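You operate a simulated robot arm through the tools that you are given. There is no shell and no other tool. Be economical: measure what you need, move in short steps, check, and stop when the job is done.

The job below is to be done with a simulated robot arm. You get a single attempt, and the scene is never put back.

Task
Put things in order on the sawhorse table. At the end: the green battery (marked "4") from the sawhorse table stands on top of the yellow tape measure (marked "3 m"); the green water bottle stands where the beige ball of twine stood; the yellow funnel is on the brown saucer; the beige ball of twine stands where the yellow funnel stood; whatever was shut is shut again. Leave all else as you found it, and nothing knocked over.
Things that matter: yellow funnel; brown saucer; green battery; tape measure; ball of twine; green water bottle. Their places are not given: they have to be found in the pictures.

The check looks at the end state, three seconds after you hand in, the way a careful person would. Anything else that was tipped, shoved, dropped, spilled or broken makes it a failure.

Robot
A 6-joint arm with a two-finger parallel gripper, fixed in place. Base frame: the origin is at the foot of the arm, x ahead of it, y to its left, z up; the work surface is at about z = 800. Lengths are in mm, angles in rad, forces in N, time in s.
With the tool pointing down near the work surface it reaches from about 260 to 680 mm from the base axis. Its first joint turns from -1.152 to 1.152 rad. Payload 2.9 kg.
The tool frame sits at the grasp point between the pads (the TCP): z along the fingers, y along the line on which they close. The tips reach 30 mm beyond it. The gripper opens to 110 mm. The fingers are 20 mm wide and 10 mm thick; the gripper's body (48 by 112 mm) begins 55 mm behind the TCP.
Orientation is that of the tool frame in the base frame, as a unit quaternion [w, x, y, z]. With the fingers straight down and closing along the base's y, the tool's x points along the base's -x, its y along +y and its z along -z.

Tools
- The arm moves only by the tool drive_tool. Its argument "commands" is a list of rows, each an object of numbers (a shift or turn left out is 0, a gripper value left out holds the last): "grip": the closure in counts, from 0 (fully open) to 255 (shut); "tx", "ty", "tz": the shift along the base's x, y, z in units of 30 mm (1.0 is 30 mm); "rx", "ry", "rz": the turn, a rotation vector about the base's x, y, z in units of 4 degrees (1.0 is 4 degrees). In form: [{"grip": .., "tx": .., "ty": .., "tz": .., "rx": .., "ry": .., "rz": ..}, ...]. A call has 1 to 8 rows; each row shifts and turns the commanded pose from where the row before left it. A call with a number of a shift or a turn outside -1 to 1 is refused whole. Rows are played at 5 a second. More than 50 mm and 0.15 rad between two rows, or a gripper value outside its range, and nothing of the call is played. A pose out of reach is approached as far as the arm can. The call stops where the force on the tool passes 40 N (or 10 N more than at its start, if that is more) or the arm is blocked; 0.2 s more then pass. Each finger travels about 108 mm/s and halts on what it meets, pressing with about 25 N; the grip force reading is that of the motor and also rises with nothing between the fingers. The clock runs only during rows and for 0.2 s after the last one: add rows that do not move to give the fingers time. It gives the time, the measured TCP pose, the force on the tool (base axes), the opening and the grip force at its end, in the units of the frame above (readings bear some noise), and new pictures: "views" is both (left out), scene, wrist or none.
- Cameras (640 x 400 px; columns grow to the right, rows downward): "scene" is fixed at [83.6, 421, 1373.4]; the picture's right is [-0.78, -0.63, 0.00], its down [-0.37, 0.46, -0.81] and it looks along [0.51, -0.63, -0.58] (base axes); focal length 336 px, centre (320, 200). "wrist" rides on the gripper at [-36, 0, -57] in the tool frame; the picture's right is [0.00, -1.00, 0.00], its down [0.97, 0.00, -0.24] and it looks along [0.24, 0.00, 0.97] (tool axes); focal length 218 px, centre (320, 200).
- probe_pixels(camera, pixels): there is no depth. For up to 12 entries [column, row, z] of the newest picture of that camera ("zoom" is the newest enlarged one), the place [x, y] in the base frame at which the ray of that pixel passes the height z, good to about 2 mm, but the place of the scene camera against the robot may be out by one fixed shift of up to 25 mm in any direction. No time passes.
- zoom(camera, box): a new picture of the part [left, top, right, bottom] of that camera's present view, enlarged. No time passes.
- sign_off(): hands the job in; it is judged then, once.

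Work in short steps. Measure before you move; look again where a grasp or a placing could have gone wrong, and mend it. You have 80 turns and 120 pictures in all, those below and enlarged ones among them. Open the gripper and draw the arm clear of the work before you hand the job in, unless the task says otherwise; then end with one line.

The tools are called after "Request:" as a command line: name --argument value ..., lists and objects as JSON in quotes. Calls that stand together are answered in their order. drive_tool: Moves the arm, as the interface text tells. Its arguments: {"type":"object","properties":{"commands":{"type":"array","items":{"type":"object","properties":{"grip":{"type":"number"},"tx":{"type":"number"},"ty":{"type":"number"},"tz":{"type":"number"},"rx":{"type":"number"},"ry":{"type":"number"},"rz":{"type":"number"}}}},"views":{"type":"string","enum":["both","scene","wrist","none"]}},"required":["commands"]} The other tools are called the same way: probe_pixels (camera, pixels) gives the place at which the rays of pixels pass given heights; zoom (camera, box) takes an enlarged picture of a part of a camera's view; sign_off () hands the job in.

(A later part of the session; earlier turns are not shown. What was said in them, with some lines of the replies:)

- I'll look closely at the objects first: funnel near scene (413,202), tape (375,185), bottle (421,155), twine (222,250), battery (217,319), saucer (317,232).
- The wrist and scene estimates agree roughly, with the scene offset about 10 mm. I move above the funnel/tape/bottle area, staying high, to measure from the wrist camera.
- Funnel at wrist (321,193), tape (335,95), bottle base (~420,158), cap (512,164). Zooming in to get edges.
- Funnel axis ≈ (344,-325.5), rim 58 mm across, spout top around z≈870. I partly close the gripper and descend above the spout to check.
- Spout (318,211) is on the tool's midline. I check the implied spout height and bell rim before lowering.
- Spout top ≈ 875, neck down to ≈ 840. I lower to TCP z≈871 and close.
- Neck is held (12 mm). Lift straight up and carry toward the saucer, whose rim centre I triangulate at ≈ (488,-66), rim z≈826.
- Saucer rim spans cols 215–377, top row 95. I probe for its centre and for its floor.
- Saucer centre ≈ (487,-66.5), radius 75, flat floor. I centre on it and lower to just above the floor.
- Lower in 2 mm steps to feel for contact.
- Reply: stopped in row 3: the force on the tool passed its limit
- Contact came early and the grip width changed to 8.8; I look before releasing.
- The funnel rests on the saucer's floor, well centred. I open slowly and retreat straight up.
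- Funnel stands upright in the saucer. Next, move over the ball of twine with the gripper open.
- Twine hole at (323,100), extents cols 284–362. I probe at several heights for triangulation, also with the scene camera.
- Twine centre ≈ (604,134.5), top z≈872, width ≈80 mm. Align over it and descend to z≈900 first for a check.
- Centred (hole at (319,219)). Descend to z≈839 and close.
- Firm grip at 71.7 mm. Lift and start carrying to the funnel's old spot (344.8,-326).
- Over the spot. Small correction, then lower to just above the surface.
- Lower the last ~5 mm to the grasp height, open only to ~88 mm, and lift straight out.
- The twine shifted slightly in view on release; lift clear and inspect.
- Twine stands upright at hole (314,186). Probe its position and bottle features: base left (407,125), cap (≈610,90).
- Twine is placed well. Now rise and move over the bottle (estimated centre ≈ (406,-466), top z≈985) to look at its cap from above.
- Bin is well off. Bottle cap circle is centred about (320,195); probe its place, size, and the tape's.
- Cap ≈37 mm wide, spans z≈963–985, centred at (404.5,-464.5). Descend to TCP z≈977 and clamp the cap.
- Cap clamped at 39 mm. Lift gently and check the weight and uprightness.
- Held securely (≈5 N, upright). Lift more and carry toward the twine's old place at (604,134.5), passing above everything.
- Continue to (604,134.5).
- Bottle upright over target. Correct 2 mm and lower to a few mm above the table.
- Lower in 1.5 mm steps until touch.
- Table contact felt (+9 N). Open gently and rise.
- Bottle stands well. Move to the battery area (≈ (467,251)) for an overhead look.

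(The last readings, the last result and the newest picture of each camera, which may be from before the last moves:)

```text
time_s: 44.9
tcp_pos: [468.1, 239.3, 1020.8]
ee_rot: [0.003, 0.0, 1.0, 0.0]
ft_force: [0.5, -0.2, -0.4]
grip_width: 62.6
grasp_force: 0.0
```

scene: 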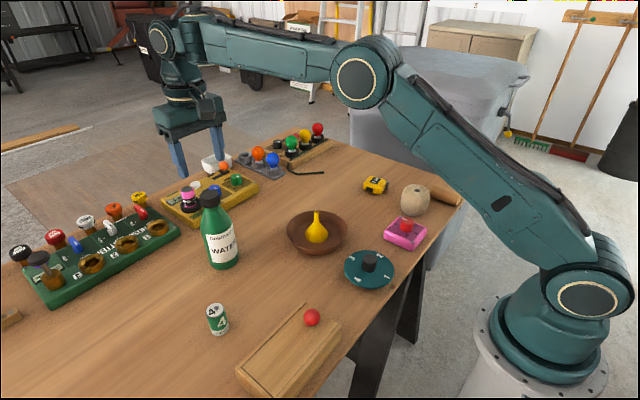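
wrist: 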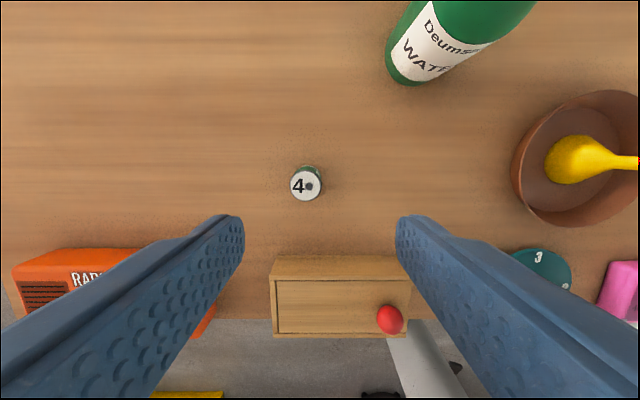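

Battery top at (305,187). Zoom and probe.

Request:
zoom --camera "wrist" --box '[270, 150, 350, 220]'

Request:
probe_pixels --camera "wrist" --pixels '[[305, 187, 845], [305, 187, 855], [290, 187, 850], [320, 187, 850], [311, 165, 803], [389, 71, 803]]'

Request:
zoom --camera "scene" --box '[190, 295, 250, 345]'

Request:
probe_pixels --camera "scene" --pixels '[[216, 309, 845], [216, 309, 855], [207, 309, 850], [225, 309, 850], [219, 334, 800]]'

```text
5.71 times, centred on (310, 185) of wrist
```

zoom: 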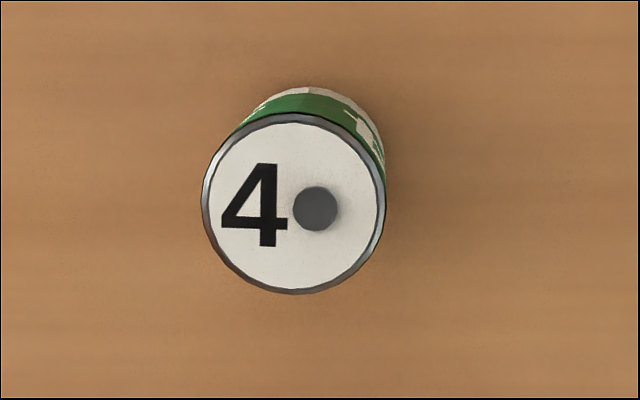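

```text
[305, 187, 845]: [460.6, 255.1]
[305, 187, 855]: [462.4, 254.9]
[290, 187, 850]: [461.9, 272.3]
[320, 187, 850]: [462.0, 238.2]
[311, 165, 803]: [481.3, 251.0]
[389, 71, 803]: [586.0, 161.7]
```

```text
8.00 times, centred on (220, 320) of scene
```

zoom: 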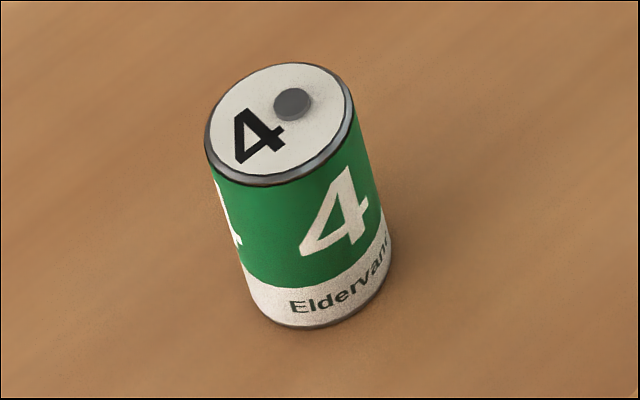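

```text
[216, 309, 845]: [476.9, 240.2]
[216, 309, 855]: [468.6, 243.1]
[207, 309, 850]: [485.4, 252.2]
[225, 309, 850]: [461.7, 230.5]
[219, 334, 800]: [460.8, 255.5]
```

Battery axis ≈ (464.7,254.5), ⌀≈33, height ≈55. Centre over it, and descend to TCP z≈842, close on it.

Request:
drive_tool --commands '[{"tx": -0.11, "ty": 0.5, "tz": -0.5}, {"tz": -1}, {"tz": -1}, {"tz": -1}, {"tz": -1}, {}]' --views "wrist"

```text
time_s: 46.3
tcp_pos: [464.8, 255.1, 886.2]
ee_rot: [0.003, 0.0, 1.0, 0.0]
ft_force: [-0.4, -0.5, 0.0]
grip_width: 62.5
grasp_force: 0.1
```

wrist: 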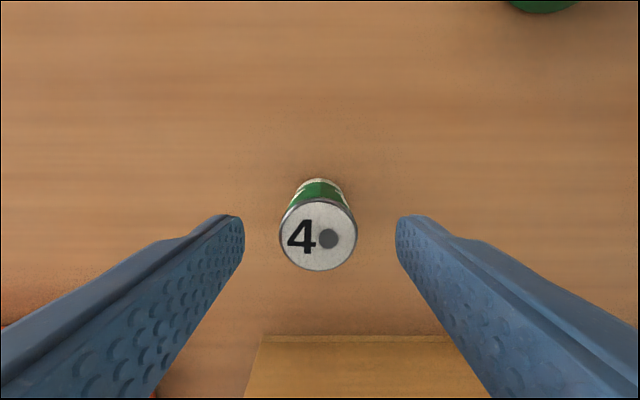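

Well centred. Check the height consistency, then continue down.

Request:
probe_pixels --camera "wrist" --pixels '[[318, 235, 850], [318, 235, 855], [318, 235, 860], [279, 235, 855], [357, 235, 855], [320, 179, 802]]'

Request:
drive_tool --commands '[{"tz": -0.8}, {"tz": -0.68}, {}, {"grip": 180}, {"grip": 255}, {}, {}]' --views "wrist"

```text
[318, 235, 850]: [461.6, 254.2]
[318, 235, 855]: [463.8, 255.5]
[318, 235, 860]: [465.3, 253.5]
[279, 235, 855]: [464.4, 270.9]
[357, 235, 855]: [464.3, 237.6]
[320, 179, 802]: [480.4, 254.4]
```

```text
time_s: 47.9
tcp_pos: [464.5, 255.4, 841.2]
ee_rot: [0.003, 0.0, 1.0, 0.0]
ft_force: [-0.1, 0.3, 0.3]
grip_width: 32.2
grasp_force: 25.2
```

wrist: 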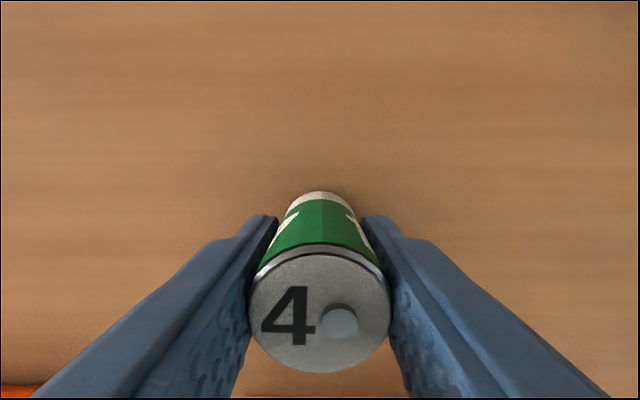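

Battery held (32 mm). Lift and carry toward the tape measure.

Request:
drive_tool --commands '[{"tz": 0.5}, {"tz": 1}, {"tz": 1}, {"tz": 1}, {"tz": 1}, {"tz": 0.6}, {"ty": -0.8}, {"ty": -1}]' --views "none"

Request:
drive_tool --commands '[{"ty": -1}, {"ty": -1}, {"ty": -1}, {"ty": -1}, {"ty": -1}, {"ty": -1}, {"ty": -1}, {"ty": -1}]' --views "none"

Request:
drive_tool --commands '[{"ty": -1}, {"ty": -1}, {"ty": -1}, {"ty": -1}, {"ty": -1}, {"ty": -1}, {"ty": -1}, {}]' --views "both"

```text
time_s: 49.7
tcp_pos: [464.4, 200.5, 994.0]
ee_rot: [0.003, -0.001, 1.0, 0.001]
ft_force: [0.3, -0.9, -1.0]
grip_width: 32.0
grasp_force: 25.4
```

```text
time_s: 51.5
tcp_pos: [463.8, -40.1, 994.7]
ee_rot: [0.003, -0.001, 1.0, -0.001]
ft_force: [0.1, 1.2, -1.6]
grip_width: 32.0
grasp_force: 24.9
```

```text
time_s: 53.3
tcp_pos: [463.8, -250.5, 995.5]
ee_rot: [0.003, -0.002, 1.0, 0.001]
ft_force: [-1.0, -0.2, -0.8]
grip_width: 32.0
grasp_force: 25.0
```

scene: 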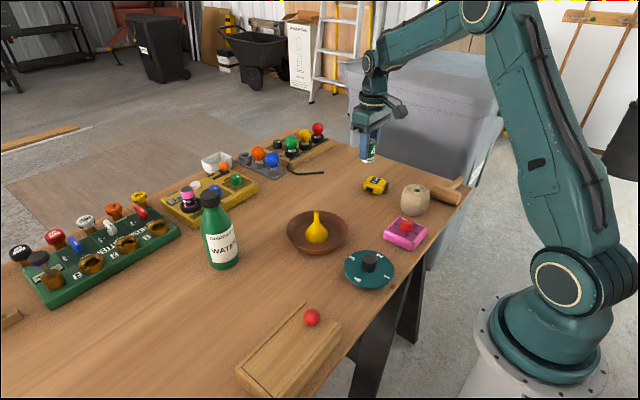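
wrist: 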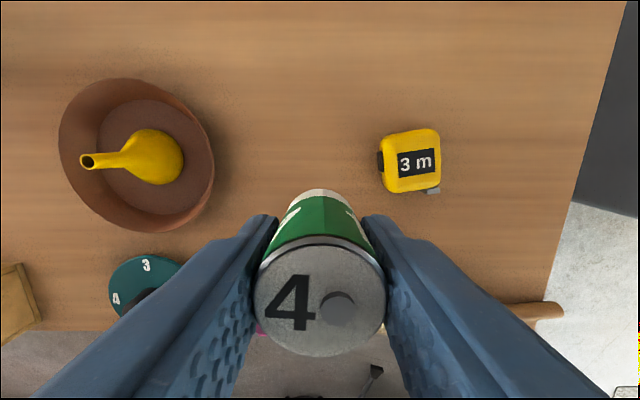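

Triangulating the label from two views gives the tape top at z≈834, centre ≈ (484.5,-345.5). Zoom to refine.

Request:
zoom --camera "wrist" --box '[360, 115, 460, 205]'

Request:
probe_pixels --camera "wrist" --pixels '[[416, 163, 834], [385, 163, 834], [440, 160, 834], [410, 133, 834], [416, 193, 834]]'

Request:
zoom --camera "scene" --box '[345, 140, 405, 200]'

```text
4.44 times, centred on (410, 160) of wrist
```

zoom: 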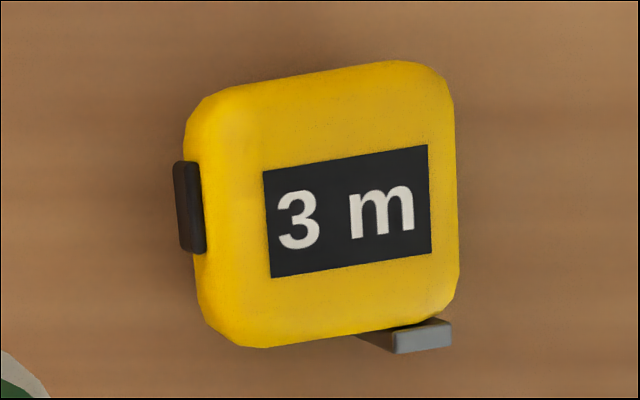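

```text
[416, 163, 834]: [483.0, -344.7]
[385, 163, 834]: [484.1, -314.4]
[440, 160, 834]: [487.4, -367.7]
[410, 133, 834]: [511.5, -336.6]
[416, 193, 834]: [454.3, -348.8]
```

```text
6.67 times, centred on (375, 170) of scene
```

zoom: 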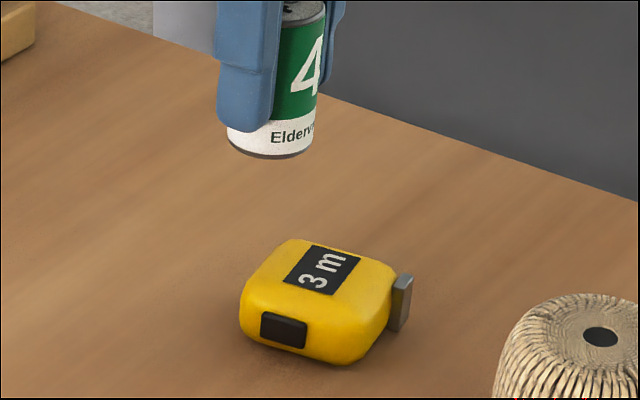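

Target (484,-345). Move over and lower to ~8 mm above the tape.

Request:
drive_tool --commands '[{"ty": -0.9, "tx": 0.2}, {"ty": -0.9, "tx": 0.2}, {"ty": -0.9, "tx": 0.2}, {"ty": -0.45, "tx": 0.07, "tz": -0.7}, {"tz": -1}, {"tz": -1}, {"tz": -0.9}, {}]' --views "both"

```text
time_s: 55.1
tcp_pos: [485.5, -343.4, 887.2]
ee_rot: [0.003, 0.0, 1.0, 0.0]
ft_force: [-0.9, 0.1, -1.6]
grip_width: 32.4
grasp_force: 25.3
```

scene: 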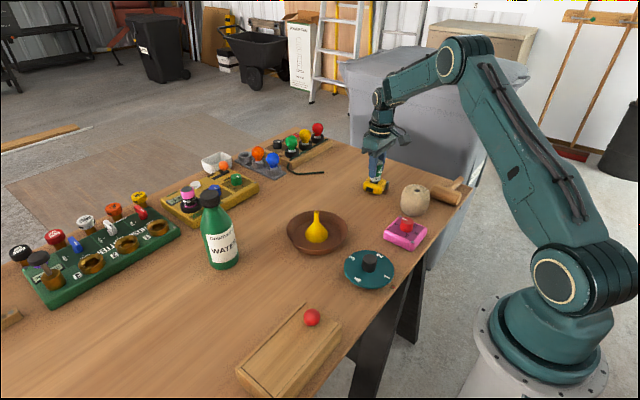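
wrist: 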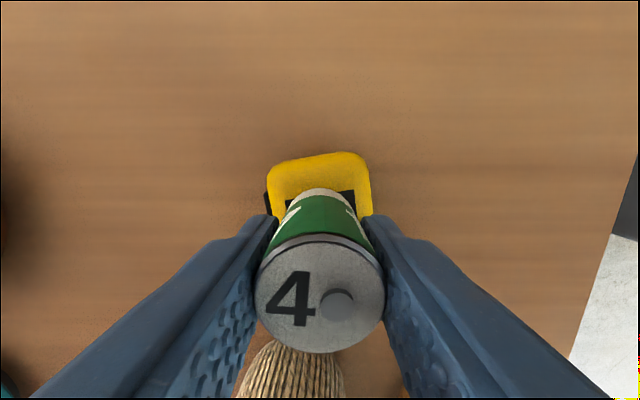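

Tape straddles the midline (268–371), aligned. Lower in small steps until contact.

Request:
drive_tool --commands '[{"tz": -0.13, "ty": -0.04, "tx": -0.03}, {"tz": -0.08}, {"tz": -0.06}, {}]' --views "none"

Request:
zoom --camera "scene" --box '[345, 140, 405, 200]'

```text
time_s: 56.1
tcp_pos: [484.8, -345.5, 880.6]
ee_rot: [0.003, 0.0, 1.0, 0.0]
ft_force: [-1.0, 2.3, 9.5]
grip_width: 32.1
grasp_force: 25.6
```

```text
6.67 times, centred on (375, 170) of scene
```

zoom: 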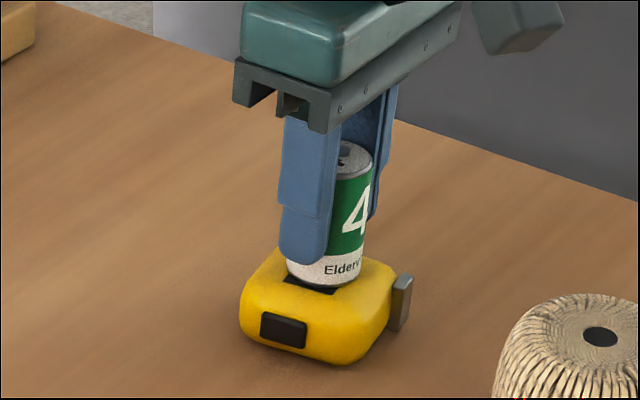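

Contact at +9.5 N with the battery centred on the tape's top. Open slowly, then rise.

Request:
drive_tool --commands '[{"grip": 190}, {"grip": 150}, {"grip": 120}, {}, {"tz": 0.5}, {"tz": 1}, {"tz": 1}, {"tz": 1}]' --views "both"

```text
time_s: 57.9
tcp_pos: [483.3, -344.4, 984.8]
ee_rot: [0.003, 0.0, 1.0, 0.0]
ft_force: [-0.2, -0.1, -0.4]
grip_width: 58.1
grasp_force: 0.0
```

scene: 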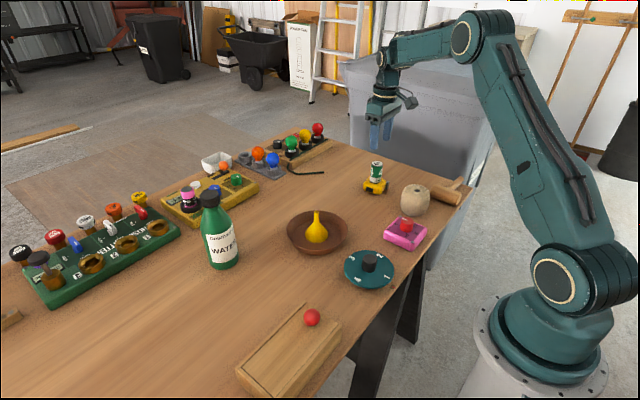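
wrist: 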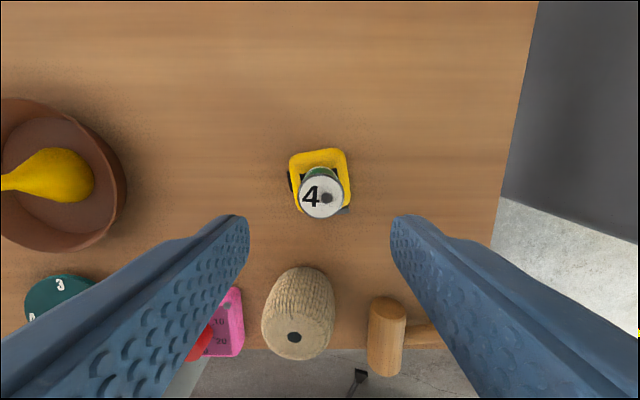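

Battery stands on the tape. Draw the arm up and open, and check the whole scene.

Request:
drive_tool --commands '[{"grip": 0, "tz": 1}, {"tz": 1}, {"tz": 1}, {"tx": -0.6, "ty": 1}, {"tx": -0.6, "ty": 1}, {"tx": -0.6, "ty": 1}, {"tx": -0.6, "ty": 1}, {"ty": 0.5}]' --views "both"

Request:
zoom --camera "scene" --box '[270, 140, 480, 290]'

```text
time_s: 59.7
tcp_pos: [412.6, -209.4, 1073.7]
ee_rot: [0.002, 0.0, 1.0, -0.001]
ft_force: [-0.4, 0.2, -0.4]
grip_width: 110.0
grasp_force: 0.0
```

scene: 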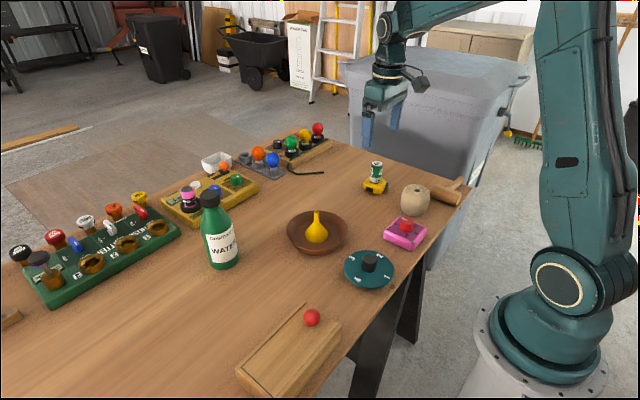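
wrist: 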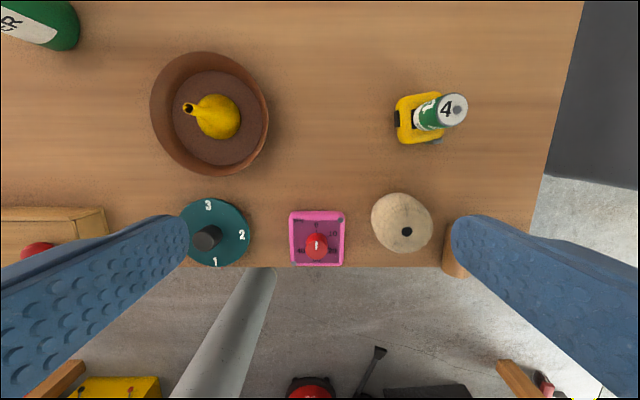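

```text
2.67 times, centred on (375, 215) of scene
```

zoom: 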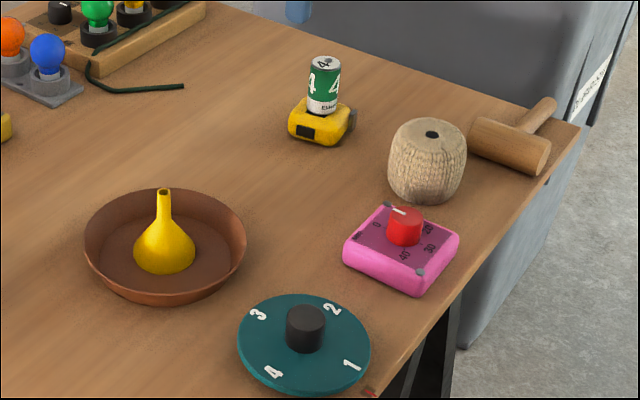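

All four items stand where asked, nothing else has moved, and the arm is clear, so I hand in.

Request:
sign_off

```text
The job is handed in.
```

Job handed in: the funnel is on the saucer, the twine is on the funnel's old spot, the bottle is on the twine's old spot, and the battery stands on the tape measure. The last pictures show nothing tipped or shoved, and I opened nothing that needed shutting.
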